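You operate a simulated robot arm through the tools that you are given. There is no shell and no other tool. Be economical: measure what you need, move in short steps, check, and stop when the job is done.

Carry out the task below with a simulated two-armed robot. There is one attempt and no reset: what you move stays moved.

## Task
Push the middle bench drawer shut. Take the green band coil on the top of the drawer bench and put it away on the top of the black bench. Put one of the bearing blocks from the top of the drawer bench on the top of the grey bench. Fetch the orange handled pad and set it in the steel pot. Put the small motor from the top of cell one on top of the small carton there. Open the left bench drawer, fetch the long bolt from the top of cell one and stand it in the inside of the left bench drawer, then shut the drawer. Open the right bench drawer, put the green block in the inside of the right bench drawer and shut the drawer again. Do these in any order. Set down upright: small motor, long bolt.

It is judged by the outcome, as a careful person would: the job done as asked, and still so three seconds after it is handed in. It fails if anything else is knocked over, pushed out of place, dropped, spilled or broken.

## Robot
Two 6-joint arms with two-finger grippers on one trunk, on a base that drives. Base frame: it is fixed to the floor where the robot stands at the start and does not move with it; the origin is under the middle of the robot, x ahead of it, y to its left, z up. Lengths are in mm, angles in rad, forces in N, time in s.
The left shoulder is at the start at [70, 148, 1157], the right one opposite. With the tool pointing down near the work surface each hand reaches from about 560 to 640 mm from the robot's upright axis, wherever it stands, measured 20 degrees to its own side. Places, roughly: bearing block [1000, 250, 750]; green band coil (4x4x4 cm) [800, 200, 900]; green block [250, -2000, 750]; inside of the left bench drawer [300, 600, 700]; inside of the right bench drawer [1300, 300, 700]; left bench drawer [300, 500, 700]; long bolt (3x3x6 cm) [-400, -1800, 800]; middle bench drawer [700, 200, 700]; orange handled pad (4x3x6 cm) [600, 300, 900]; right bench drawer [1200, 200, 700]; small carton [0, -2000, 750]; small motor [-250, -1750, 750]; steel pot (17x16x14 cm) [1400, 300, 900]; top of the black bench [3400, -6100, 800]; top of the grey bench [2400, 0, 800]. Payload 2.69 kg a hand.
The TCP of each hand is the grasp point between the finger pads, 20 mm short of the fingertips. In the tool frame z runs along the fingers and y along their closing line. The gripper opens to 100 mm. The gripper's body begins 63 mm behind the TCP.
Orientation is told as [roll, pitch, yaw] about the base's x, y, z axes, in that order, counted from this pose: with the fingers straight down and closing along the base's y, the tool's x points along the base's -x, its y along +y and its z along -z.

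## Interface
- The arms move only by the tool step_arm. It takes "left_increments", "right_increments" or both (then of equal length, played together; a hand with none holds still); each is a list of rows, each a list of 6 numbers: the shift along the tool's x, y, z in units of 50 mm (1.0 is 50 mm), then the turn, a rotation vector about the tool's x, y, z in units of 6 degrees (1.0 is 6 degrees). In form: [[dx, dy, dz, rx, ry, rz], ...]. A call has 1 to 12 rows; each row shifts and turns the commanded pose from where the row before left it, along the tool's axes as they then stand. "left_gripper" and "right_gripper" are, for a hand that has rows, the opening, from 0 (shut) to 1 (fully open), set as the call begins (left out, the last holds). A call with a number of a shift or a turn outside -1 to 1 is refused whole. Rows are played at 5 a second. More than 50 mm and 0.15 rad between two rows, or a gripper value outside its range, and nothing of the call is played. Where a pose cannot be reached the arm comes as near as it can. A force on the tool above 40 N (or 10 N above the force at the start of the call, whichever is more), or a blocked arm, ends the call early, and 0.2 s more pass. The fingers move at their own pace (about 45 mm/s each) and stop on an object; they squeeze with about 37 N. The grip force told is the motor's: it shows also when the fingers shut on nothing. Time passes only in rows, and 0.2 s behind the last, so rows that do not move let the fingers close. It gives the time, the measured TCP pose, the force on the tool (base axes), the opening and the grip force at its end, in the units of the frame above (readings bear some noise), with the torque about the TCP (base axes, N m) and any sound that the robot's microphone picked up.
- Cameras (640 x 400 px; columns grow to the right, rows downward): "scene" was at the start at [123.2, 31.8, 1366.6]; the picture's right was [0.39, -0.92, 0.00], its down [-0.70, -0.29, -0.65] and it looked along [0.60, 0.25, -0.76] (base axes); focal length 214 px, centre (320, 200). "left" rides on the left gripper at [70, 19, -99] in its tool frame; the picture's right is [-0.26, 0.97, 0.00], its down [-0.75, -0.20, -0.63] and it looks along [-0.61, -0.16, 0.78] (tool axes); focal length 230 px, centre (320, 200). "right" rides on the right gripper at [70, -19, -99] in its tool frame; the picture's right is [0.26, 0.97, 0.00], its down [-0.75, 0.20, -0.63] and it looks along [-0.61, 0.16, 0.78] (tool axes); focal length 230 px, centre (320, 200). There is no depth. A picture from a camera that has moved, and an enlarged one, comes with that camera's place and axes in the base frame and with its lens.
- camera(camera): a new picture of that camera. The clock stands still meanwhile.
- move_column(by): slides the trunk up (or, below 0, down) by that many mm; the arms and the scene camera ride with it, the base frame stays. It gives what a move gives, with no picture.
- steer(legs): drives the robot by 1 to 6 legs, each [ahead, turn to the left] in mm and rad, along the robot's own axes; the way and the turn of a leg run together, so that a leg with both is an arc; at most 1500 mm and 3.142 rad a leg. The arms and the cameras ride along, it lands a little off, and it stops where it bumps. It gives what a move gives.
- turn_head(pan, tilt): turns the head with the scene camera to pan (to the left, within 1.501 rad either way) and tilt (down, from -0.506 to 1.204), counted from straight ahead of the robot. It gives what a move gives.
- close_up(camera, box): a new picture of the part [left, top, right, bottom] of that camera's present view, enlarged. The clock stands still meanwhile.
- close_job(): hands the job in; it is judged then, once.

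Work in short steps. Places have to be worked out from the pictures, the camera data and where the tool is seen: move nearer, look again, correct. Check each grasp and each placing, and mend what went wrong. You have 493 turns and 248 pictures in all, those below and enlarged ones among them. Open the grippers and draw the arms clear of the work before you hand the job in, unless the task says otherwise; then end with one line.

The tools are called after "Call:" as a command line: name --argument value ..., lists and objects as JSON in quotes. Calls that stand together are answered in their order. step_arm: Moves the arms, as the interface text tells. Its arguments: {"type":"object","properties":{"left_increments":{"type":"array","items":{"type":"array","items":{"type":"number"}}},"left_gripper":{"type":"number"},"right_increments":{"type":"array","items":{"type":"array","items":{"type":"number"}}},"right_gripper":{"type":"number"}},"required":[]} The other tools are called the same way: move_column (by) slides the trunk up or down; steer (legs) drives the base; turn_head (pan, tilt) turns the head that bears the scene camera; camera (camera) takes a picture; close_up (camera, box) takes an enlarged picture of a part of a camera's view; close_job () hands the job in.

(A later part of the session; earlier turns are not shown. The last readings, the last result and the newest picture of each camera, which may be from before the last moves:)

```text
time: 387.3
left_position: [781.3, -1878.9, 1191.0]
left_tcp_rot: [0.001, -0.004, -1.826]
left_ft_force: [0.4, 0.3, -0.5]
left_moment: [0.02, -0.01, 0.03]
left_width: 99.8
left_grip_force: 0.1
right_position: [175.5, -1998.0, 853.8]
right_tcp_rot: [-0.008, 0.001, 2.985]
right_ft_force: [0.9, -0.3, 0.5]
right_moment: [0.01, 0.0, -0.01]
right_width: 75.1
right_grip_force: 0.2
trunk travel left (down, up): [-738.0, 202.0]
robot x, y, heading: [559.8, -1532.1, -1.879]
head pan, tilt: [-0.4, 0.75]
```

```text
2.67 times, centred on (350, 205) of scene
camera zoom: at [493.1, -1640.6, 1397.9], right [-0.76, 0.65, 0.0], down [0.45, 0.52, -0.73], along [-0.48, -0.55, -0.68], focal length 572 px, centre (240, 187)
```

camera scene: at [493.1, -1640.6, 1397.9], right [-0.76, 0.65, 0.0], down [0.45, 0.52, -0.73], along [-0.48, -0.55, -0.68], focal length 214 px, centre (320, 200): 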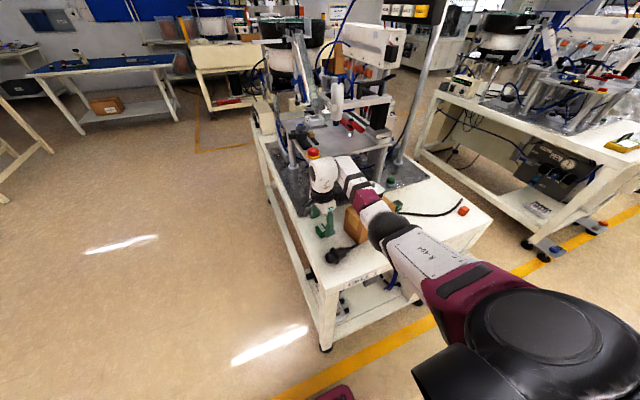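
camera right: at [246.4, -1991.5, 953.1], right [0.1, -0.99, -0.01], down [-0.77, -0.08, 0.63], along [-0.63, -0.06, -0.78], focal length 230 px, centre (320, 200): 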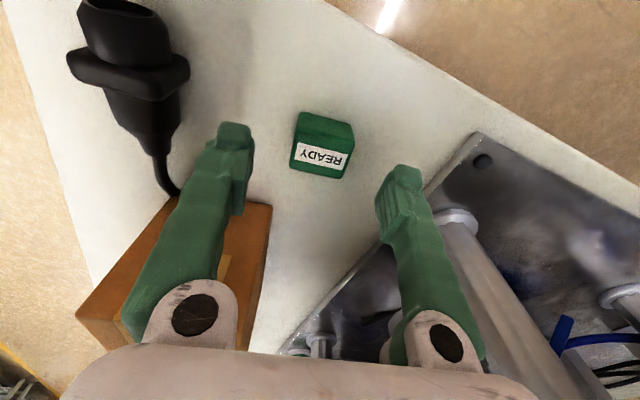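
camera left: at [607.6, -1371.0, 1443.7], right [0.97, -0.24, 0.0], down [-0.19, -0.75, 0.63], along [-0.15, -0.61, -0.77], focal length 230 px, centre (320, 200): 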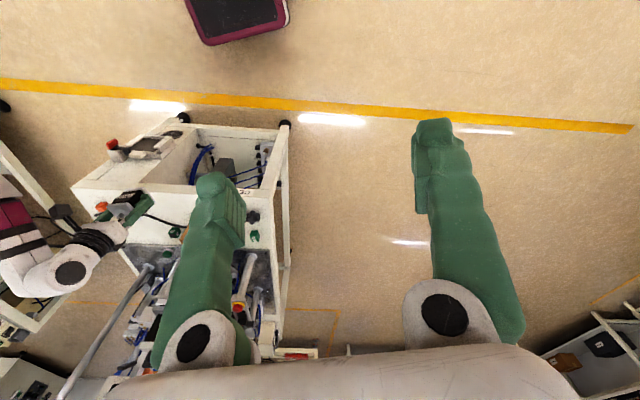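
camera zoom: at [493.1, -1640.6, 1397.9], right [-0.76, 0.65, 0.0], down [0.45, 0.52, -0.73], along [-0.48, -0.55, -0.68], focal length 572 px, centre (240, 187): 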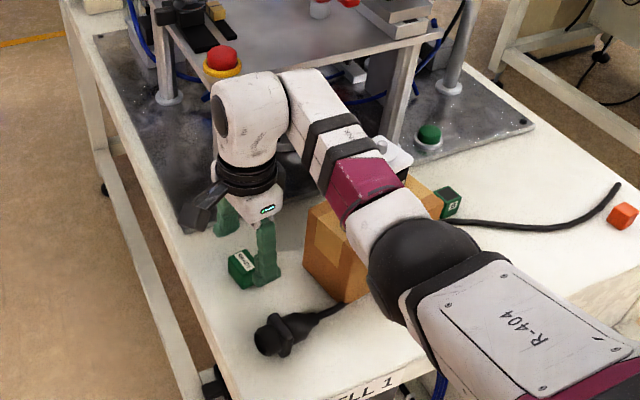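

The forearm passes close to the motor on the carton in this approach, so I will not lower here. I raise, back off, and go round to approach the block from the cell's open left side.

Call:
move_column --by 130

Call:
steer --legs '[[-230, 0]]'

Call:
camera --camera "scene"

```text
time: 388.9
left_position: [781.2, -1879.9, 1321.3]
left_tcp_rot: [0.001, -0.003, -1.827]
left_ft_force: [0.3, 0.5, 0.1]
left_moment: [0.0, 0.02, -0.02]
left_width: 100.0
left_grip_force: 0.1
right_position: [175.7, -1997.8, 982.5]
right_tcp_rot: [-0.007, -0.002, 2.984]
right_ft_force: [-0.2, 0.0, -0.7]
right_moment: [0.0, 0.02, 0.0]
right_width: 74.9
right_grip_force: 0.1
trunk travel left (down, up): [-868.0, 72.0]
robot x, y, heading: [561.3, -1530.5, -1.886]
head pan, tilt: [-0.4, 0.75]
```

```text
time: 390.6
left_position: [851.8, -1663.6, 1320.1]
left_tcp_rot: [0.0, 0.0, -1.826]
left_ft_force: [0.3, -1.3, 0.4]
left_moment: [0.06, 0.0, -0.04]
left_width: 99.9
left_grip_force: 0.1
right_position: [244.6, -1779.6, 982.0]
right_tcp_rot: [-0.011, 0.001, 2.984]
right_ft_force: [-0.1, -1.2, -0.4]
right_moment: [0.04, -0.03, -0.01]
right_width: 75.1
right_grip_force: 0.1
trunk travel left (down, up): [-868.0, 72.0]
robot x, y, heading: [633.7, -1309.7, -1.885]
head pan, tilt: [-0.4, 0.75]
```

```text
131 pictures are left
camera scene: at [562.2, -1425.9, 1527.4], right [-0.76, 0.65, 0.0], down [0.45, 0.52, -0.73], along [-0.48, -0.55, -0.68], focal length 214 px, centre (320, 200)
```

scene: 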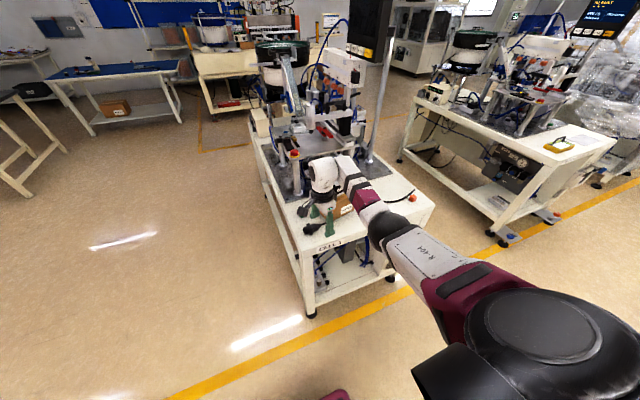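

Call:
steer --legs '[[0, 0.806], [669, 0], [0, -0.612], [582, 0], [0, -1.758]]'

Call:
turn_head --pan -0.3 --tilt 0.7

Call:
camera --camera "scene"

Call:
camera --camera "right"

```text
time: 405.3
left_position: [536.9, -2704.9, 1321.3]
left_tcp_rot: [0.0, -0.003, 2.889]
left_ft_force: [-0.3, -1.2, -0.3]
left_moment: [-0.01, 0.03, -0.04]
left_width: 100.0
left_grip_force: 0.0
right_position: [415.7, -2098.6, 982.6]
right_tcp_rot: [-0.006, 0.0, 1.418]
right_ft_force: [0.7, 0.7, 0.6]
right_moment: [-0.01, 0.01, 0.0]
right_width: 75.1
right_grip_force: 0.0
trunk travel left (down, up): [-868.0, 72.0]
robot x, y, heading: [885.0, -2482.1, 2.83]
head pan, tilt: [-0.4, 0.75]
```

```text
time: 406.0
left_position: [536.9, -2704.8, 1321.8]
left_tcp_rot: [0.0, -0.003, 2.889]
left_ft_force: [0.5, 0.5, 0.6]
left_moment: [0.0, 0.0, 0.02]
left_width: 100.0
left_grip_force: 0.1
right_position: [416.7, -2099.2, 982.8]
right_tcp_rot: [-0.005, 0.001, 1.418]
right_ft_force: [-0.1, 0.0, 0.0]
right_moment: [0.0, 0.0, -0.01]
right_width: 75.0
right_grip_force: 0.1
trunk travel left (down, up): [-868.0, 72.0]
robot x, y, heading: [881.5, -2485.3, 2.833]
head pan, tilt: [-0.3, 0.7]
```

```text
130 pictures are left
camera scene: at [767.4, -2417.7, 1532.2], right [0.57, 0.82, 0.0], down [0.53, -0.37, -0.76], along [-0.63, 0.44, -0.64], focal length 214 px, centre (320, 200)
```

scene: 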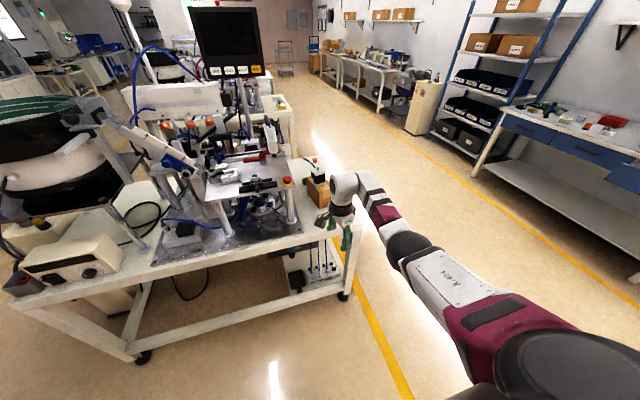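

```text
129 pictures are left
camera right: at [422.6, -2171.5, 1082.9], right [-0.99, -0.11, -0.01], down [-0.09, 0.77, 0.63], along [-0.06, 0.62, -0.78], focal length 230 px, centre (320, 200)
```

right: 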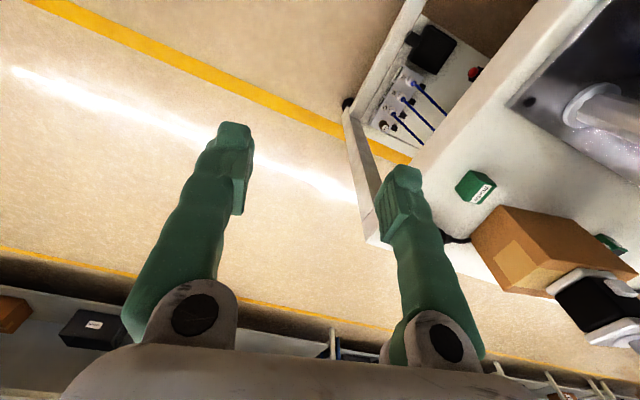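

The block is at about [178, -2002] and the motor still stands on the carton. I drive in 258 mm and shift the hand 20 mm right.

Call:
steer --legs '[[258, 0]]'

Call:
step_arm --right_increments '[[-0.41, 0, 0, 0, 0, 0]]'

Call:
camera --camera "right"

Call:
camera --camera "scene"

```text
time: 407.9
left_position: [293.3, -2626.2, 1322.0]
left_tcp_rot: [0.001, -0.008, 2.887]
left_ft_force: [-0.1, -0.6, 0.2]
left_moment: [-0.01, 0.01, -0.01]
left_width: 99.7
left_grip_force: 0.1
right_position: [173.6, -2020.4, 984.2]
right_tcp_rot: [-0.005, 0.0, 1.416]
right_ft_force: [0.1, 0.5, 0.3]
right_moment: [-0.02, 0.03, 0.01]
right_width: 75.0
right_grip_force: 0.0
trunk travel left (down, up): [-868.0, 72.0]
robot x, y, heading: [640.0, -2403.4, 2.828]
head pan, tilt: [-0.3, 0.7]
```

```text
time: 408.3
left_position: [290.0, -2624.2, 1321.1]
left_tcp_rot: [-0.001, -0.003, 2.886]
left_ft_force: [-0.2, 1.0, -0.4]
left_moment: [-0.01, 0.03, 0.02]
left_width: 99.9
left_grip_force: 0.0
right_position: [173.3, -1998.2, 981.9]
right_tcp_rot: [-0.005, 0.001, 1.414]
right_ft_force: [0.8, 0.0, 0.5]
right_moment: [-0.02, 0.0, -0.04]
right_width: 75.0
right_grip_force: 0.1
trunk travel left (down, up): [-868.0, 72.0]
robot x, y, heading: [639.0, -2403.8, 2.829]
head pan, tilt: [-0.3, 0.7]
```

```text
128 pictures are left
camera right: at [180.9, -2070.6, 1082.5], right [-0.99, -0.11, -0.01], down [-0.09, 0.77, 0.63], along [-0.06, 0.62, -0.78], focal length 230 px, centre (320, 200)
```

right: 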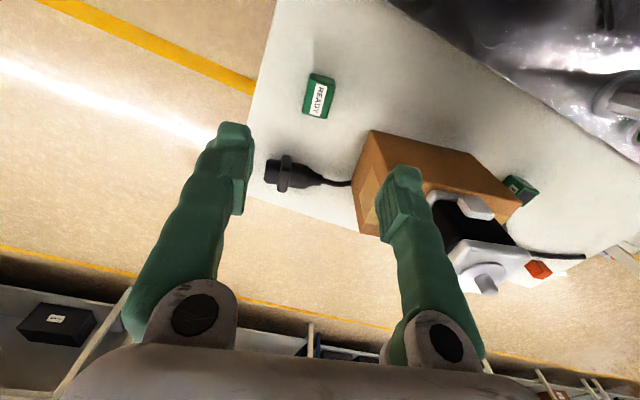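

```text
127 pictures are left
camera scene: at [522.2, -2337.2, 1532.1], right [0.57, 0.82, 0.0], down [0.53, -0.37, -0.76], along [-0.63, 0.44, -0.64], focal length 214 px, centre (320, 200)
```

scene: 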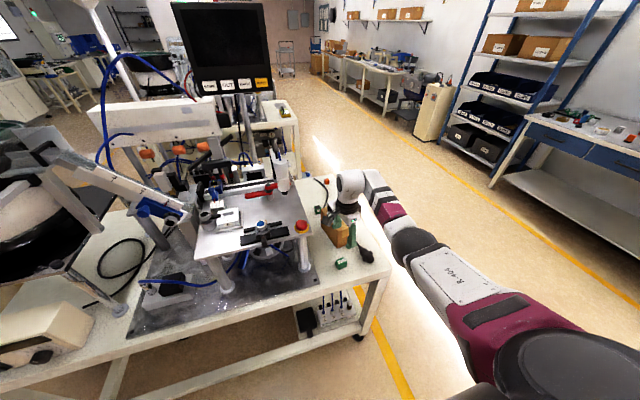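

The arm now stays on the clear side. I correct by a few mm, narrow the opening to 60 mm and lower.

Call:
step_arm --right_increments '[[0.08, -0.07, 0, 0, 0, 0], [0, 0, 0, 0, 0, 0]]' --right_gripper 0.6

Call:
move_column --by -125

Call:
camera --camera "right"

Call:
close_up --camera "scene" --box '[280, 150, 440, 250]'

```text
time: 408.9
left_position: [289.8, -2623.9, 1321.0]
left_tcp_rot: [0.001, -0.003, 2.886]
left_ft_force: [0.2, -0.3, 1.2]
left_moment: [0.02, 0.01, 0.0]
left_width: 99.9
left_grip_force: 0.0
right_position: [177.1, -2003.9, 982.4]
right_tcp_rot: [-0.008, 0.001, 1.417]
right_ft_force: [0.1, -0.6, 0.5]
right_moment: [0.0, -0.03, 0.01]
right_width: 60.0
right_grip_force: 0.0
trunk travel left (down, up): [-868.0, 72.0]
robot x, y, heading: [639.2, -2404.4, 2.834]
head pan, tilt: [-0.3, 0.7]
```

```text
time: 410.4
left_position: [290.6, -2625.7, 1196.9]
left_tcp_rot: [0.0, -0.003, 2.888]
left_ft_force: [-0.6, 0.2, 0.3]
left_moment: [0.0, 0.01, -0.03]
left_width: 100.0
left_grip_force: 0.1
right_position: [177.4, -2004.0, 858.3]
right_tcp_rot: [-0.006, -0.001, 1.416]
right_ft_force: [0.0, -0.4, 0.3]
right_moment: [-0.01, -0.01, 0.02]
right_width: 60.1
right_grip_force: 0.1
trunk travel left (down, up): [-743.0, 197.0]
robot x, y, heading: [634.2, -2403.8, 2.83]
head pan, tilt: [-0.3, 0.7]
```

```text
126 pictures are left
camera right: at [183.9, -2076.2, 958.1], right [-0.99, -0.11, -0.01], down [-0.09, 0.77, 0.63], along [-0.06, 0.62, -0.78], focal length 230 px, centre (320, 200)
```

right: 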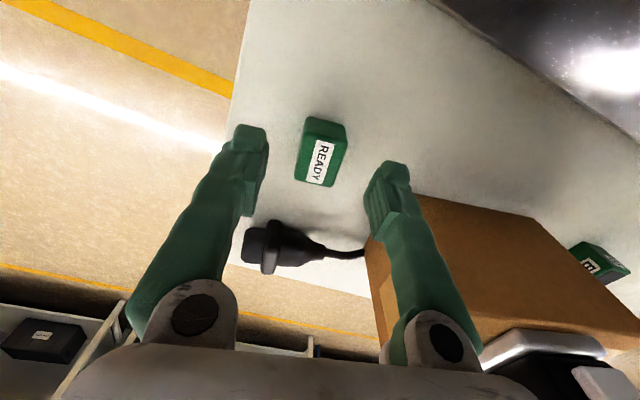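

```text
4.00 times, centred on (360, 200) of scene
camera zoom: at [522.5, -2338.7, 1407.2], right [0.57, 0.82, 0.0], down [0.53, -0.37, -0.76], along [-0.63, 0.44, -0.64], focal length 858 px, centre (160, 200)
```

zoom: 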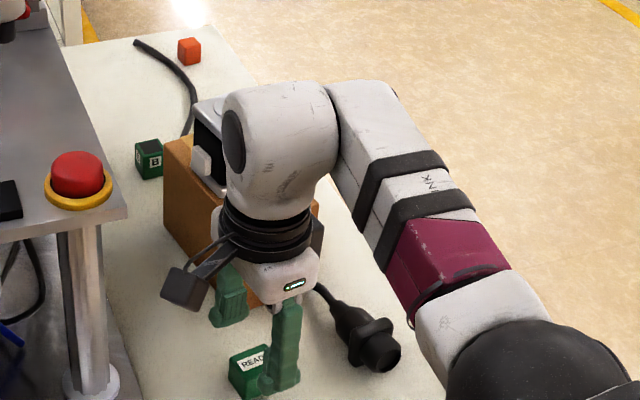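

The gripper and wrist are clear of carton and motor (about 50 mm). I lower the rest and close on the block.

Call:
move_column --by -53

Call:
camera --camera "right"

```text
time: 411.4
left_position: [291.4, -2628.0, 1143.7]
left_tcp_rot: [-0.001, -0.007, 2.887]
left_ft_force: [-1.3, -0.3, 0.1]
left_moment: [0.01, -0.05, 0.0]
left_width: 100.1
left_grip_force: 0.1
right_position: [178.3, -2003.3, 809.2]
right_tcp_rot: [0.003, -0.001, 1.418]
right_ft_force: [-4.2, 4.2, 25.7]
right_moment: [0.05, -0.49, 0.08]
right_width: 56.2
right_grip_force: 0.1
trunk travel left (down, up): [-690.0, 250.0]
robot x, y, heading: [633.2, -2406.7, 2.83]
head pan, tilt: [-0.3, 0.7]
```

```text
124 pictures are left
camera right: at [184.6, -2076.6, 909.3], right [-0.99, -0.11, 0.0], down [-0.08, 0.77, 0.63], along [-0.07, 0.63, -0.78], focal length 230 px, centre (320, 200)
```

right: 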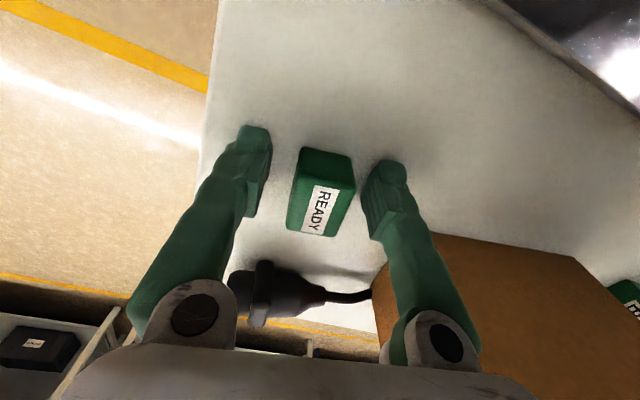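

The fingertips touched the table (so it is at about z 788). I rise 5 mm and close.

Call:
move_column --by 8

Call:
step_arm --right_increments '[[0, 0, 0, 0, 0, 0], [0, 0, 0, 0, 0, 0], [0, 0, 0, 0, 0, 0], [0, 0, 0, 0, 0, 0]]' --right_gripper 0

Call:
move_column --by 60

Call:
camera --camera "right"

```text
time: 411.9
left_position: [290.4, -2625.4, 1151.4]
left_tcp_rot: [0.0, -0.003, 2.885]
left_ft_force: [-0.7, 0.1, -0.2]
left_moment: [0.0, 0.03, 0.03]
left_width: 100.0
left_grip_force: 0.1
right_position: [178.0, -2003.8, 811.5]
right_tcp_rot: [-0.009, 0.002, 1.416]
right_ft_force: [-0.7, -0.3, -0.2]
right_moment: [-0.02, 0.02, 0.01]
right_width: 59.8
right_grip_force: 0.1
trunk travel left (down, up): [-698.0, 242.0]
robot x, y, heading: [643.3, -2406.1, 2.83]
head pan, tilt: [-0.3, 0.7]
```

```text
time: 412.9
left_position: [291.1, -2625.1, 1151.5]
left_tcp_rot: [0.002, -0.004, 2.888]
left_ft_force: [-0.4, 0.5, 0.3]
left_moment: [0.03, 0.0, 0.02]
left_width: 100.0
left_grip_force: 0.0
right_position: [176.8, -2004.0, 812.8]
right_tcp_rot: [-0.005, -0.001, 1.415]
right_ft_force: [0.2, 0.5, -0.1]
right_moment: [-0.01, 0.02, 0.0]
right_width: 28.6
right_grip_force: 36.6
trunk travel left (down, up): [-698.0, 242.0]
robot x, y, heading: [637.9, -2403.7, 2.834]
head pan, tilt: [-0.3, 0.7]
```

```text
time: 413.9
left_position: [290.5, -2626.2, 1210.6]
left_tcp_rot: [0.0, -0.005, 2.887]
left_ft_force: [0.2, 0.7, 0.2]
left_moment: [-0.02, 0.0, 0.0]
left_width: 100.2
left_grip_force: 0.1
right_position: [177.6, -2003.3, 873.4]
right_tcp_rot: [-0.008, 0.0, 1.414]
right_ft_force: [-0.5, -0.2, 0.1]
right_moment: [0.01, 0.02, 0.0]
right_width: 28.3
right_grip_force: 37.1
trunk travel left (down, up): [-758.0, 182.0]
robot x, y, heading: [637.5, -2402.9, 2.836]
head pan, tilt: [-0.3, 0.7]
```

```text
123 pictures are left
camera right: at [183.6, -2076.1, 972.8], right [-0.99, -0.11, -0.01], down [-0.09, 0.77, 0.63], along [-0.06, 0.62, -0.78], focal length 230 px, centre (320, 200)
```

right: 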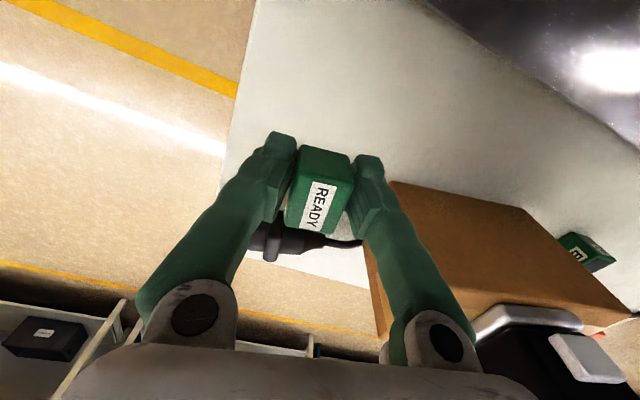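

The block is held. I check the motor's state with an enlarged view.

Call:
close_up --camera "right" --box '[440, 280, 640, 400]'

Call:
close_up --camera "scene" --box '[300, 150, 400, 250]'

```text
3.20 times, centred on (540, 340) of right
camera zoom: at [183.6, -2076.1, 972.8], right [-0.99, -0.11, -0.01], down [-0.09, 0.77, 0.63], along [-0.06, 0.62, -0.78], focal length 736 px, centre (-384, -248)
```

zoom: 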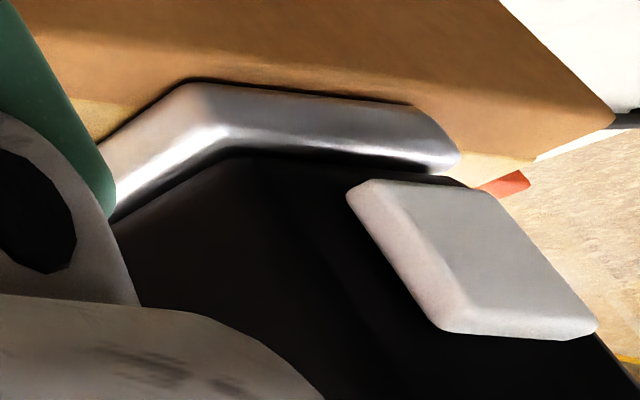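

```text
4.00 times, centred on (350, 200) of scene
camera zoom: at [522.0, -2338.5, 1422.2], right [0.57, 0.82, 0.0], down [0.53, -0.37, -0.76], along [-0.63, 0.44, -0.64], focal length 858 px, centre (200, 200)
```

zoom: 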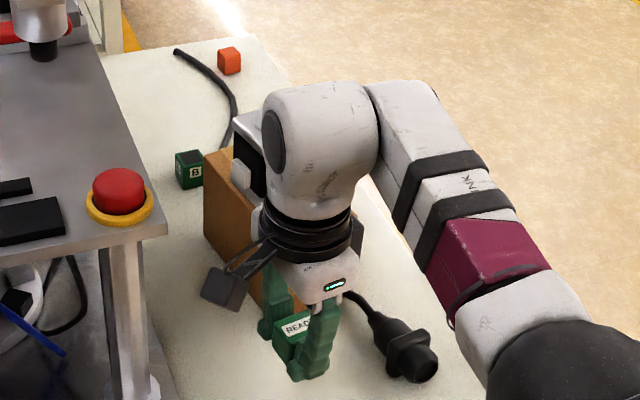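

The motor is upright (the white piece is its terminal box). I raise, back away from the cell and carry the block to the right drawer.

Call:
move_column --by 100

Call:
steer --legs '[[-250, 0], [0, -1.146], [1500, 0], [262, 0], [0, -0.425]]'

Call:
turn_head --pan 0 --tilt 0.75

Call:
camera --camera "scene"

```text
time: 415.2
left_position: [290.0, -2625.2, 1309.9]
left_tcp_rot: [0.001, -0.004, 2.886]
left_ft_force: [-0.4, 0.5, 0.0]
left_moment: [-0.04, -0.01, -0.02]
left_width: 100.0
left_grip_force: 0.0
right_position: [177.2, -2003.2, 974.1]
right_tcp_rot: [-0.008, 0.0, 1.414]
right_ft_force: [-0.2, -0.5, 0.1]
right_moment: [0.0, 0.01, 0.01]
right_width: 28.1
right_grip_force: 36.8
trunk travel left (down, up): [-858.0, 82.0]
robot x, y, heading: [638.3, -2402.7, 2.828]
head pan, tilt: [-0.3, 0.7]
```

```text
time: 429.7
left_position: [449.4, -376.8, 1310.5]
left_tcp_rot: [-0.002, -0.002, 1.32]
left_ft_force: [0.4, 0.9, -0.4]
left_moment: [0.02, -0.04, -0.02]
left_width: 100.2
left_grip_force: 0.0
right_position: [1071.0, -261.2, 973.1]
right_tcp_rot: [-0.004, -0.001, -0.151]
right_ft_force: [-1.0, 0.5, -0.4]
right_moment: [0.0, -0.02, 0.01]
right_width: 28.1
right_grip_force: 36.9
trunk travel left (down, up): [-858.0, 82.0]
robot x, y, heading: [673.7, -724.4, 1.263]
head pan, tilt: [-0.3, 0.7]
```

```text
time: 430.5
left_position: [451.9, -376.2, 1311.4]
left_tcp_rot: [0.0, -0.003, 1.319]
left_ft_force: [0.5, -1.1, -0.3]
left_moment: [0.04, 0.01, -0.01]
left_width: 100.2
left_grip_force: 0.1
right_position: [1072.8, -260.0, 974.1]
right_tcp_rot: [-0.004, 0.004, -0.15]
right_ft_force: [0.0, -0.7, -1.0]
right_moment: [0.04, 0.01, 0.01]
right_width: 28.3
right_grip_force: 37.4
trunk travel left (down, up): [-858.0, 82.0]
robot x, y, heading: [676.2, -720.1, 1.261]
head pan, tilt: [0.0, 0.75]
```

```text
120 pictures are left
camera scene: at [716.2, -594.9, 1517.9], right [0.95, -0.3, 0.0], down [-0.21, -0.65, -0.73], along [0.22, 0.7, -0.68], focal length 214 px, centre (320, 200)
```

scene: 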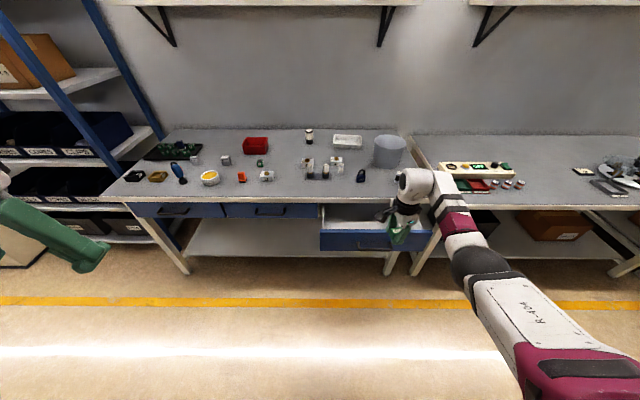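

The hand is in line with the right drawer (s≈1100). I drive 242 mm ahead, over its interior.

Call:
steer --legs '[[242, 0]]'

Call:
move_column --by -150

Call:
camera --camera "right"

```text
time: 432.3
left_position: [522.6, -148.2, 1312.5]
left_tcp_rot: [0.0, -0.006, 1.321]
left_ft_force: [0.0, -0.6, 0.7]
left_moment: [0.03, -0.03, -0.01]
left_width: 99.8
left_grip_force: 0.1
right_position: [1144.7, -29.7, 974.6]
right_tcp_rot: [-0.002, -0.001, -0.148]
right_ft_force: [1.5, 0.1, 0.2]
right_moment: [0.01, 0.03, 0.01]
right_width: 28.3
right_grip_force: 37.1
trunk travel left (down, up): [-858.0, 82.0]
robot x, y, heading: [745.5, -494.4, 1.264]
head pan, tilt: [0.0, 0.75]
```

```text
time: 434.1
left_position: [524.1, -145.8, 1161.5]
left_tcp_rot: [0.003, -0.002, 1.321]
left_ft_force: [0.8, -0.5, 0.2]
left_moment: [-0.03, 0.0, 0.0]
left_width: 100.2
left_grip_force: 0.2
right_position: [1145.0, -28.8, 823.6]
right_tcp_rot: [-0.005, 0.0, -0.149]
right_ft_force: [0.0, 0.3, 0.1]
right_moment: [-0.03, -0.01, 0.0]
right_width: 28.3
right_grip_force: 36.9
trunk travel left (down, up): [-708.0, 232.0]
robot x, y, heading: [740.7, -490.3, 1.266]
head pan, tilt: [0.0, 0.75]
```

```text
119 pictures are left
camera right: at [1072.4, -37.4, 923.2], right [-0.11, 0.99, -0.01], down [0.77, 0.09, 0.63], along [0.62, 0.07, -0.78], focal length 230 px, centre (320, 200)
```

right: 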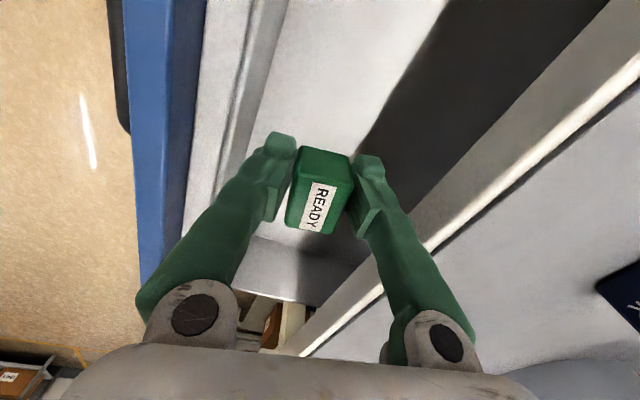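

Clear on both sides. I lower to just above the drawer floor (expected contact near TCP 703).

Call:
move_column --by -108

Call:
move_column --by -7

Call:
move_column --by -4

```text
time: 435.5
left_position: [523.5, -146.6, 1053.5]
left_tcp_rot: [0.001, -0.004, 1.32]
left_ft_force: [-0.9, 0.1, -0.8]
left_moment: [-0.01, 0.0, -0.02]
left_width: 100.0
left_grip_force: 0.0
right_position: [1143.9, -28.7, 715.0]
right_tcp_rot: [-0.006, 0.0, -0.149]
right_ft_force: [-0.6, 0.5, -0.2]
right_moment: [0.0, 0.02, -0.02]
right_width: 28.5
right_grip_force: 37.2
trunk travel left (down, up): [-600.0, 340.0]
robot x, y, heading: [745.6, -490.4, 1.263]
head pan, tilt: [0.0, 0.75]
```

```text
time: 436.0
left_position: [523.9, -145.6, 1045.8]
left_tcp_rot: [0.0, -0.003, 1.321]
left_ft_force: [-0.2, -0.2, 1.1]
left_moment: [0.01, -0.03, 0.01]
left_width: 100.0
left_grip_force: 0.1
right_position: [1143.9, -29.3, 708.6]
right_tcp_rot: [-0.004, 0.001, -0.149]
right_ft_force: [0.0, 0.3, 0.3]
right_moment: [0.02, 0.02, 0.01]
right_width: 28.3
right_grip_force: 36.7
trunk travel left (down, up): [-593.0, 347.0]
robot x, y, heading: [744.4, -490.1, 1.264]
head pan, tilt: [0.0, 0.75]
```

```text
time: 436.6
left_position: [523.6, -145.8, 1041.7]
left_tcp_rot: [0.001, -0.005, 1.321]
left_ft_force: [-0.6, -0.2, 0.3]
left_moment: [0.01, 0.02, -0.01]
left_width: 100.0
left_grip_force: 0.1
right_position: [1144.9, -28.7, 703.8]
right_tcp_rot: [-0.006, 0.001, -0.148]
right_ft_force: [0.6, 0.2, -1.5]
right_moment: [0.01, -0.04, -0.02]
right_width: 28.2
right_grip_force: 37.1
trunk travel left (down, up): [-589.0, 351.0]
robot x, y, heading: [750.1, -493.0, 1.267]
head pan, tilt: [0.0, 0.75]
```

Call:
move_column --by -3

Call:
move_column --by -3

```text
time: 437.1
left_position: [522.5, -146.6, 1038.4]
left_tcp_rot: [-0.001, -0.002, 1.32]
left_ft_force: [0.0, -0.1, 0.1]
left_moment: [0.01, -0.04, 0.0]
left_width: 99.9
left_grip_force: 0.1
right_position: [1145.7, -28.1, 702.9]
right_tcp_rot: [-0.003, 0.001, -0.147]
right_ft_force: [0.3, 1.1, 6.1]
right_moment: [0.06, -0.02, 0.02]
right_width: 28.4
right_grip_force: 36.7
trunk travel left (down, up): [-586.0, 354.0]
robot x, y, heading: [746.3, -494.2, 1.265]
head pan, tilt: [0.0, 0.75]
```

```text
time: 437.6
left_position: [522.7, -149.6, 1037.6]
left_tcp_rot: [-0.002, -0.006, 1.321]
left_ft_force: [-0.2, 0.9, 0.1]
left_moment: [-0.02, -0.03, -0.02]
left_width: 99.8
left_grip_force: 0.0
right_position: [1144.3, -29.1, 701.8]
right_tcp_rot: [0.003, -0.003, -0.149]
right_ft_force: [3.6, 0.3, 21.2]
right_moment: [-0.05, -0.06, 0.01]
right_width: 28.1
right_grip_force: 36.5
trunk travel left (down, up): [-583.0, 357.0]
robot x, y, heading: [745.9, -490.5, 1.264]
head pan, tilt: [0.0, 0.75]
```

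The block touches the drawer floor. I relieve 2 mm, open and raise.

Call:
move_column --by 3

Call:
step_arm --right_increments '[[0, 0, 0, 0, 0, 0], [0, 0, 0, 0, 0, 0], [0, 0, 0, 0, 0, 0]]' --right_gripper 0.6

Call:
move_column --by 200

Call:
camera --camera "right"

```text
time: 438.1
left_position: [522.7, -148.3, 1039.3]
left_tcp_rot: [0.0, -0.005, 1.321]
left_ft_force: [0.4, -0.7, 0.0]
left_moment: [0.01, 0.01, 0.0]
left_width: 100.0
left_grip_force: 0.1
right_position: [1144.0, -29.9, 700.8]
right_tcp_rot: [-0.006, -0.002, -0.146]
right_ft_force: [2.2, 0.1, 13.2]
right_moment: [0.04, -0.1, 0.0]
right_width: 28.2
right_grip_force: 36.9
trunk travel left (down, up): [-586.0, 354.0]
robot x, y, heading: [749.1, -490.4, 1.263]
head pan, tilt: [0.0, 0.75]
```

```text
time: 438.9
left_position: [523.8, -146.1, 1039.6]
left_tcp_rot: [0.001, -0.003, 1.322]
left_ft_force: [-0.5, -0.1, 0.1]
left_moment: [-0.01, 0.02, 0.01]
left_width: 100.1
left_grip_force: 0.0
right_position: [1144.5, -28.9, 700.5]
right_tcp_rot: [-0.007, 0.0, -0.149]
right_ft_force: [0.0, 1.0, 0.0]
right_moment: [-0.03, -0.02, 0.02]
right_width: 60.1
right_grip_force: 0.0
trunk travel left (down, up): [-586.0, 354.0]
robot x, y, heading: [745.2, -489.9, 1.27]
head pan, tilt: [0.0, 0.75]
```

```text
time: 441.1
left_position: [523.0, -147.2, 1238.7]
left_tcp_rot: [0.0, -0.003, 1.32]
left_ft_force: [-0.7, -0.6, 0.6]
left_moment: [-0.05, 0.05, -0.01]
left_width: 99.8
left_grip_force: 0.0
right_position: [1145.4, -28.7, 900.6]
right_tcp_rot: [-0.005, -0.001, -0.149]
right_ft_force: [0.3, 0.3, -0.3]
right_moment: [0.01, -0.02, 0.06]
right_width: 59.9
right_grip_force: 0.1
trunk travel left (down, up): [-786.0, 154.0]
robot x, y, heading: [746.6, -491.5, 1.265]
head pan, tilt: [0.0, 0.75]
```

```text
118 pictures are left
camera right: at [1072.4, -37.1, 1000.9], right [-0.11, 0.99, -0.01], down [0.77, 0.09, 0.63], along [0.62, 0.07, -0.78], focal length 230 px, centre (320, 200)
```

right: 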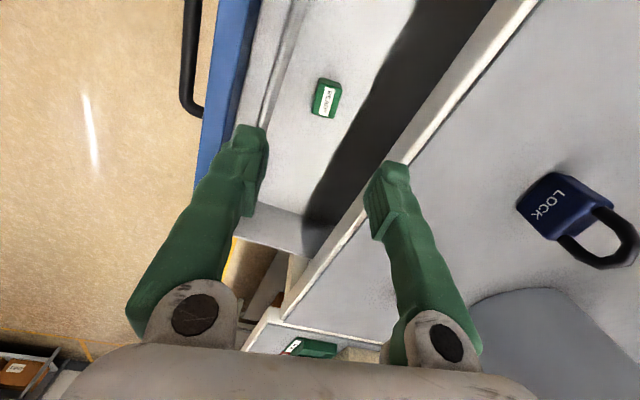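

The block lies in the drawer. I close it as before: back off, shift the fist right of the handle, pitch forward, lower.

Call:
steer --legs '[[-160, 0]]'

Call:
step_arm --right_increments '[[0, 0, 0, 0, 0, 0.6], [0, 0, 0, 0, 0, 0.6], [0, -0.9, 0, 0, 0, 0], [0, -0.9, 0, 0, 0, 0], [-0.8, 0, 0, 0, 0, 0], [-0.8, 0, 0, 0, 0, 0], [-0.7, 0, 0, 0, 0, 0]]' --right_gripper 0

Call:
step_arm --right_increments '[[0, 0, 0, -1, 0, 0], [0, 0, 0, -1, 0, 0], [0, 0, 0, -1, 0, 0], [0, 0, 0, -1, 0, 0], [0, 0, 0, -1, 0, 0], [0, 0, 0, -1, 0, 0], [0, 0, 0, -1, 0, 0], [0, 0, 0, -1, 0, 0], [0, 0, 0, -1, 0, 0], [0, 0, 0, -1, 0, 0]]'

Call:
move_column --by -178

Call:
camera --camera "right"

```text
time: 442.5
left_position: [476.1, -297.7, 1239.0]
left_tcp_rot: [-0.001, 0.0, 1.322]
left_ft_force: [0.5, 0.0, -0.2]
left_moment: [-0.05, -0.02, 0.01]
left_width: 100.1
left_grip_force: 0.0
right_position: [1098.9, -179.3, 900.1]
right_tcp_rot: [-0.007, 0.002, -0.148]
right_ft_force: [-0.4, 0.3, 0.8]
right_moment: [-0.02, 0.0, -0.04]
right_width: 59.9
right_grip_force: 0.0
trunk travel left (down, up): [-786.0, 154.0]
robot x, y, heading: [700.2, -642.5, 1.265]
head pan, tilt: [0.0, 0.75]
```

```text
time: 444.1
left_position: [477.1, -300.3, 1238.9]
left_tcp_rot: [0.001, -0.002, 1.322]
left_ft_force: [-0.5, 0.1, -0.7]
left_moment: [-0.02, -0.02, -0.03]
left_width: 99.9
left_grip_force: 0.0
right_position: [1184.4, -300.2, 902.3]
right_tcp_rot: [-0.006, 0.003, -0.273]
right_ft_force: [0.1, -0.5, -0.3]
right_moment: [0.01, 0.02, 0.01]
right_width: 0.2
right_grip_force: 29.6
trunk travel left (down, up): [-786.0, 154.0]
robot x, y, heading: [699.0, -646.4, 1.267]
head pan, tilt: [0.0, 0.75]
```

```text
time: 446.3
left_position: [475.5, -299.5, 1239.9]
left_tcp_rot: [0.0, -0.004, 1.322]
left_ft_force: [-0.2, -0.9, 1.3]
left_moment: [-0.01, 0.0, -0.01]
left_width: 100.1
left_grip_force: 0.2
right_position: [1183.1, -297.9, 903.4]
right_tcp_rot: [1.044, 0.0, -0.273]
right_ft_force: [0.1, 0.5, 1.0]
right_moment: [0.02, -0.01, 0.01]
right_width: 0.0
right_grip_force: 29.7
trunk travel left (down, up): [-786.0, 154.0]
robot x, y, heading: [698.3, -642.1, 1.268]
head pan, tilt: [0.0, 0.75]
```

```text
time: 448.3
left_position: [475.4, -299.2, 1061.0]
left_tcp_rot: [0.0, -0.003, 1.321]
left_ft_force: [0.9, 0.3, 0.5]
left_moment: [-0.01, 0.02, 0.02]
left_width: 100.1
left_grip_force: 0.2
right_position: [1183.9, -299.0, 722.9]
right_tcp_rot: [1.043, 0.0, -0.274]
right_ft_force: [0.1, 0.3, 0.5]
right_moment: [-0.01, 0.01, 0.0]
right_width: 0.0
right_grip_force: 29.4
trunk travel left (down, up): [-608.0, 332.0]
robot x, y, heading: [697.7, -642.5, 1.265]
head pan, tilt: [0.0, 0.75]
```

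```text
117 pictures are left
camera right: at [1089.7, -372.5, 758.4], right [-0.12, 0.54, 0.83], down [0.6, -0.63, 0.49], along [0.79, 0.56, -0.25], focal length 230 px, centre (320, 200)
```

right: 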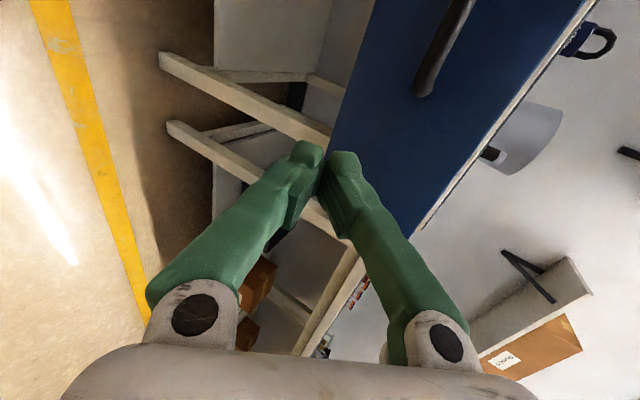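

The fist faces the drawer right of the handle. I drive up to it and push in short legs.

Call:
steer --legs '[[110, 0], [25, 0], [25, 0], [25, 0], [25, 0]]'

Call:
camera --camera "right"

Call:
camera --camera "scene"

```text
time: 451.1
left_position: [537.7, -100.2, 1062.4]
left_tcp_rot: [-0.001, -0.005, 1.322]
left_ft_force: [-0.6, -0.5, -0.2]
left_moment: [0.03, 0.01, -0.02]
left_width: 100.0
left_grip_force: 0.1
right_position: [1245.8, -99.5, 725.3]
right_tcp_rot: [1.046, -0.001, -0.274]
right_ft_force: [0.2, -0.2, -0.5]
right_moment: [0.0, -0.05, 0.02]
right_width: 0.0
right_grip_force: 29.6
trunk travel left (down, up): [-608.0, 332.0]
robot x, y, heading: [760.7, -441.7, 1.271]
head pan, tilt: [0.0, 0.75]
```

```text
116 pictures are left
camera right: at [1152.2, -173.5, 759.5], right [-0.12, 0.54, 0.84], down [0.6, -0.63, 0.49], along [0.79, 0.56, -0.25], focal length 230 px, centre (320, 200)
```

right: 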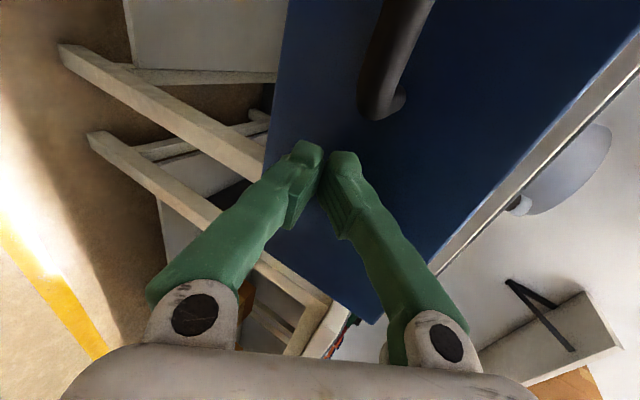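

```text
115 pictures are left
camera scene: at [802.5, -319.1, 1268.4], right [0.95, -0.3, 0.0], down [-0.2, -0.65, -0.73], along [0.22, 0.7, -0.68], focal length 214 px, centre (320, 200)
```

scene: 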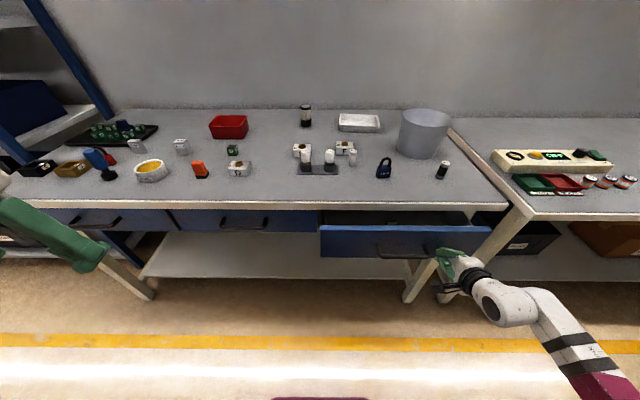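

The drawer is moving in. I keep pushing.

Call:
steer --legs '[[25, 0], [25, 0], [25, 0], [25, 0]]'

Call:
steer --legs '[[15, 0]]'

Call:
steer --legs '[[10, 0]]'

Call:
camera --camera "scene"

```text
time: 453.1
left_position: [568.1, -5.7, 1062.5]
left_tcp_rot: [0.0, -0.005, 1.321]
left_ft_force: [0.3, -0.6, -0.1]
left_moment: [0.04, 0.0, -0.06]
left_width: 100.2
left_grip_force: 0.1
right_position: [1274.9, -3.6, 725.1]
right_tcp_rot: [1.046, 0.0, -0.275]
right_ft_force: [-0.1, -0.6, 0.7]
right_moment: [0.01, -0.03, 0.02]
right_width: 0.3
right_grip_force: 29.8
trunk travel left (down, up): [-608.0, 332.0]
robot x, y, heading: [792.9, -347.4, 1.262]
head pan, tilt: [0.0, 0.75]
```

```text
time: 453.9
left_position: [572.5, 9.7, 1060.0]
left_tcp_rot: [-0.002, -0.005, 1.321]
left_ft_force: [-0.1, -0.9, 0.0]
left_moment: [0.0, -0.01, 0.0]
left_width: 100.0
left_grip_force: 0.0
right_position: [1280.5, 9.1, 724.0]
right_tcp_rot: [1.041, -0.001, -0.274]
right_ft_force: [-5.8, -17.7, -2.3]
right_moment: [0.02, 0.07, -0.14]
right_width: 0.0
right_grip_force: 29.3
trunk travel left (down, up): [-608.0, 332.0]
robot x, y, heading: [799.1, -333.6, 1.265]
head pan, tilt: [0.0, 0.75]
```

```text
time: 454.8
left_position: [574.0, 15.6, 1060.8]
left_tcp_rot: [-0.003, -0.006, 1.319]
left_ft_force: [-0.9, 0.1, -0.1]
left_moment: [-0.01, 0.0, 0.01]
left_width: 100.0
left_grip_force: 0.0
right_position: [1281.3, 9.3, 719.2]
right_tcp_rot: [1.025, 0.005, -0.278]
right_ft_force: [-8.8, -17.4, 5.9]
right_moment: [0.13, 0.04, -0.09]
right_width: 0.2
right_grip_force: 29.4
trunk travel left (down, up): [-608.0, 332.0]
robot x, y, heading: [798.2, -329.3, 1.255]
head pan, tilt: [0.0, 0.75]
stopped in leg 1: the force on the tool passed its limit at 47 N (the readings are from after the stop); the commanded pose is now the measured one
```

```text
114 pictures are left
camera scene: at [838.9, -204.3, 1268.4], right [0.95, -0.31, 0.0], down [-0.21, -0.65, -0.73], along [0.23, 0.7, -0.68], focal length 214 px, centre (320, 200)
```

scene: 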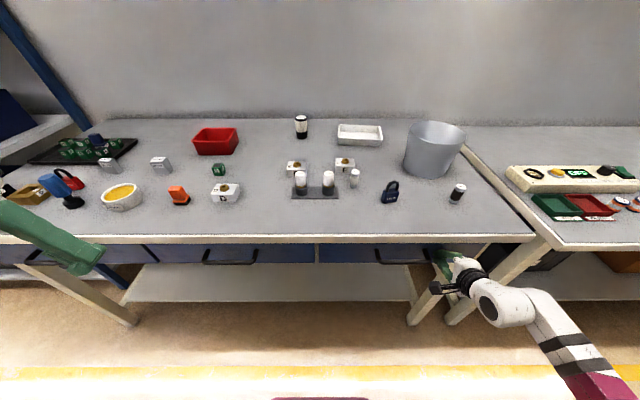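

Call:
close_up --camera "scene" --box '[200, 225, 440, 300]'

```text
2.67 times, centred on (320, 262) of scene
camera zoom: at [838.9, -204.3, 1268.4], right [0.95, -0.31, 0.0], down [-0.21, -0.65, -0.73], along [0.23, 0.7, -0.68], focal length 572 px, centre (320, 33)
```

zoom: 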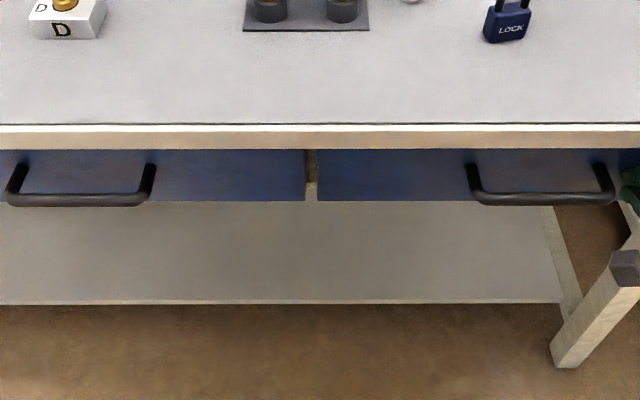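

All drawers are shut and flush. I back off, set the hand to its normal downward posture and drive toward the orange-handled pad.

Call:
steer --legs '[[-200, 0]]'

Call:
move_column --by 230

Call:
step_arm --right_increments '[[0, 0, 0, 1, 0, 0], [0, 0, 0, 1, 0, 0], [0, 0, 0, 1, 0, 0], [0, 0, 0, 1, 0, 0], [0, 0, 0, 1, 0, 0], [0, 0, 0, 1, 0, 0], [0, 0, 0, 1, 0, 0], [0, 0, 0, 1, 0, 0], [0, 0, 0, 1, 0, 0], [0, 0, 0, 0.8, 0, 0]]'

Call:
step_arm --right_increments '[[0.73, 0.6, -0.2, 0, 0, 0], [0.73, 0.6, -0.2, 0, 0, 0], [0.73, 0.6, -0.2, 0, 0, 0]]' --right_gripper 1

Call:
steer --legs '[[0, 1.548], [632, 0], [0, -1.54]]'

Call:
camera --camera "right"

```text
time: 456.4
left_position: [514.6, -171.7, 1060.9]
left_tcp_rot: [0.0, -0.003, 1.322]
left_ft_force: [0.1, -0.9, 0.9]
left_moment: [0.0, 0.0, -0.01]
left_width: 100.0
left_grip_force: 0.1
right_position: [1220.5, -176.4, 718.1]
right_tcp_rot: [1.022, 0.005, -0.278]
right_ft_force: [0.8, -0.8, 0.7]
right_moment: [0.02, -0.03, -0.03]
right_width: 0.0
right_grip_force: 29.6
trunk travel left (down, up): [-608.0, 332.0]
robot x, y, heading: [739.1, -517.5, 1.254]
head pan, tilt: [0.0, 0.75]
```

```text
time: 458.8
left_position: [515.0, -171.6, 1290.6]
left_tcp_rot: [0.0, -0.003, 1.321]
left_ft_force: [-0.3, 0.2, 0.0]
left_moment: [0.01, -0.02, 0.0]
left_width: 100.1
left_grip_force: 0.1
right_position: [1220.1, -176.7, 949.3]
right_tcp_rot: [1.024, 0.006, -0.277]
right_ft_force: [-0.9, 0.3, 0.1]
right_moment: [0.0, 0.02, 0.04]
right_width: 0.0
right_grip_force: 29.8
trunk travel left (down, up): [-838.0, 102.0]
robot x, y, heading: [737.3, -517.8, 1.254]
head pan, tilt: [0.0, 0.75]
```

```text
time: 461.0
left_position: [513.1, -171.2, 1291.8]
left_tcp_rot: [-0.001, -0.002, 1.32]
left_ft_force: [-0.2, 0.0, -0.2]
left_moment: [-0.03, -0.01, 0.01]
left_width: 100.1
left_grip_force: 0.0
right_position: [1219.1, -177.2, 947.8]
right_tcp_rot: [-0.008, 0.007, -0.279]
right_ft_force: [0.1, 0.7, 0.4]
right_moment: [0.02, 0.02, -0.01]
right_width: 0.0
right_grip_force: 29.6
trunk travel left (down, up): [-838.0, 102.0]
robot x, y, heading: [737.8, -518.2, 1.261]
head pan, tilt: [0.0, 0.75]
```

```text
time: 461.8
left_position: [512.3, -171.2, 1290.2]
left_tcp_rot: [-0.001, -0.001, 1.321]
left_ft_force: [-1.4, -0.3, -1.2]
left_moment: [-0.03, 0.0, 0.02]
left_width: 100.1
left_grip_force: 0.1
right_position: [1138.0, -59.4, 977.8]
right_tcp_rot: [-0.006, 0.003, -0.279]
right_ft_force: [0.2, -0.5, 0.4]
right_moment: [0.01, -0.02, -0.02]
right_width: 70.2
right_grip_force: 0.0
trunk travel left (down, up): [-838.0, 102.0]
robot x, y, heading: [739.9, -518.7, 1.263]
head pan, tilt: [0.0, 0.75]
```

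```text
time: 472.8
left_position: [-80.6, 37.9, 1291.2]
left_tcp_rot: [0.0, -0.001, 1.326]
left_ft_force: [0.3, -0.3, -0.4]
left_moment: [-0.02, 0.01, -0.01]
left_width: 100.2
left_grip_force: 0.0
right_position: [542.9, 153.9, 977.7]
right_tcp_rot: [-0.005, 0.006, -0.27]
right_ft_force: [0.0, -0.4, 0.2]
right_moment: [0.01, 0.02, 0.0]
right_width: 100.0
right_grip_force: 0.0
trunk travel left (down, up): [-838.0, 102.0]
robot x, y, heading: [145.0, -308.0, 1.26]
head pan, tilt: [0.0, 0.75]
```

```text
112 pictures are left
camera right: at [471.1, 153.5, 1078.4], right [0.01, 1.0, 0.0], down [0.78, -0.01, 0.63], along [0.62, -0.01, -0.78], focal length 230 px, centre (320, 200)
```

right: 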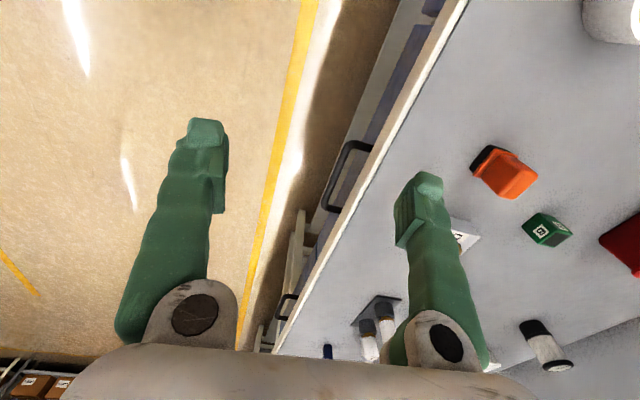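

Call:
close_up --camera "right" --box '[440, 120, 600, 220]'

Call:
turn_head --pan -0.4 --tilt 0.75

Call:
close_up --camera "scene" --box '[220, 100, 380, 200]'

```text
4.00 times, centred on (520, 170) of right
camera zoom: at [471.1, 153.5, 1078.4], right [0.01, 1.0, 0.0], down [0.78, -0.01, 0.63], along [0.62, -0.01, -0.78], focal length 920 px, centre (-480, 320)
```

zoom: 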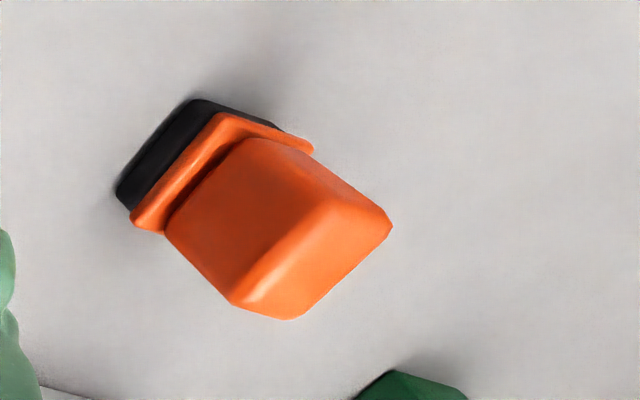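

```text
time: 473.7
left_position: [-80.8, 37.4, 1291.3]
left_tcp_rot: [0.0, -0.002, 1.325]
left_ft_force: [-0.4, -0.2, 0.0]
left_moment: [0.03, -0.04, 0.0]
left_width: 100.0
left_grip_force: 0.1
right_position: [542.2, 152.9, 978.3]
right_tcp_rot: [-0.005, 0.006, -0.274]
right_ft_force: [-1.2, -0.1, 0.9]
right_moment: [0.03, -0.03, 0.02]
right_width: 100.1
right_grip_force: 0.2
trunk travel left (down, up): [-838.0, 102.0]
robot x, y, heading: [142.7, -307.4, 1.266]
head pan, tilt: [-0.4, 0.75]
```

```text
4.00 times, centred on (300, 150) of scene
camera zoom: at [214.8, -194.7, 1497.9], right [0.76, -0.65, 0.0], down [-0.44, -0.52, -0.73], along [0.47, 0.56, -0.68], focal length 858 px, centre (400, 400)
```

zoom: 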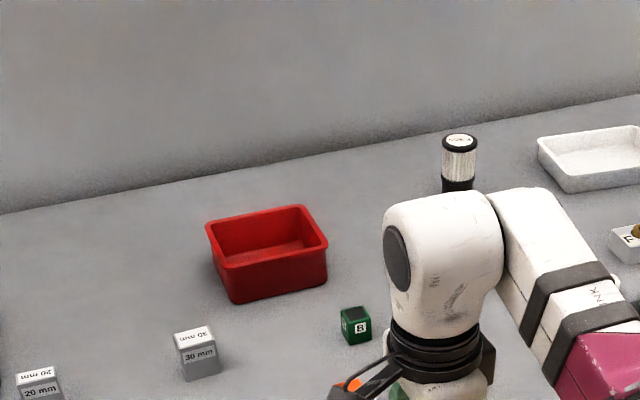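

The pad stands at about [598, 342]; its handle is 28 × 19 mm with the short side facing the bench depth, matching the finger direction. I drive 196 mm in and set the opening to 60 mm.

Call:
steer --legs '[[196, 0]]'

Call:
step_arm --right_increments '[[0.08, 0, 0, 0, 0, 0], [0, 0, 0, 0, 0, 0]]' --right_gripper 0.6

Call:
camera --camera "right"

```text
time: 475.2
left_position: [-23.1, 219.2, 1292.4]
left_tcp_rot: [0.001, -0.005, 1.326]
left_ft_force: [-0.1, -0.9, -0.5]
left_moment: [0.06, 0.0, 0.03]
left_width: 100.2
left_grip_force: 0.0
right_position: [603.4, 336.2, 978.7]
right_tcp_rot: [-0.003, 0.005, -0.273]
right_ft_force: [-0.8, -0.5, -1.1]
right_moment: [0.02, -0.04, 0.01]
right_width: 100.0
right_grip_force: 0.0
trunk travel left (down, up): [-838.0, 102.0]
robot x, y, heading: [202.5, -121.9, 1.265]
head pan, tilt: [-0.4, 0.75]
```

```text
time: 475.9
left_position: [-21.9, 221.9, 1291.0]
left_tcp_rot: [0.0, -0.003, 1.328]
left_ft_force: [0.0, 0.0, 0.1]
left_moment: [0.02, 0.0, 0.0]
left_width: 99.7
left_grip_force: 0.0
right_position: [598.4, 338.6, 980.8]
right_tcp_rot: [-0.004, 0.004, -0.271]
right_ft_force: [-0.6, 0.4, -1.0]
right_moment: [0.0, 0.01, -0.02]
right_width: 60.3
right_grip_force: 0.1
trunk travel left (down, up): [-838.0, 102.0]
robot x, y, heading: [202.0, -121.3, 1.258]
head pan, tilt: [-0.4, 0.75]
```

```text
109 pictures are left
camera right: at [526.3, 338.8, 1079.3], right [0.01, 1.0, 0.0], down [0.78, -0.01, 0.63], along [0.63, -0.01, -0.78], focal length 230 px, centre (320, 200)
```

right: 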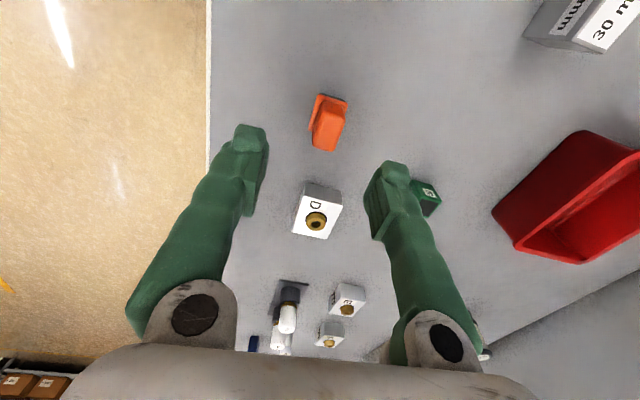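

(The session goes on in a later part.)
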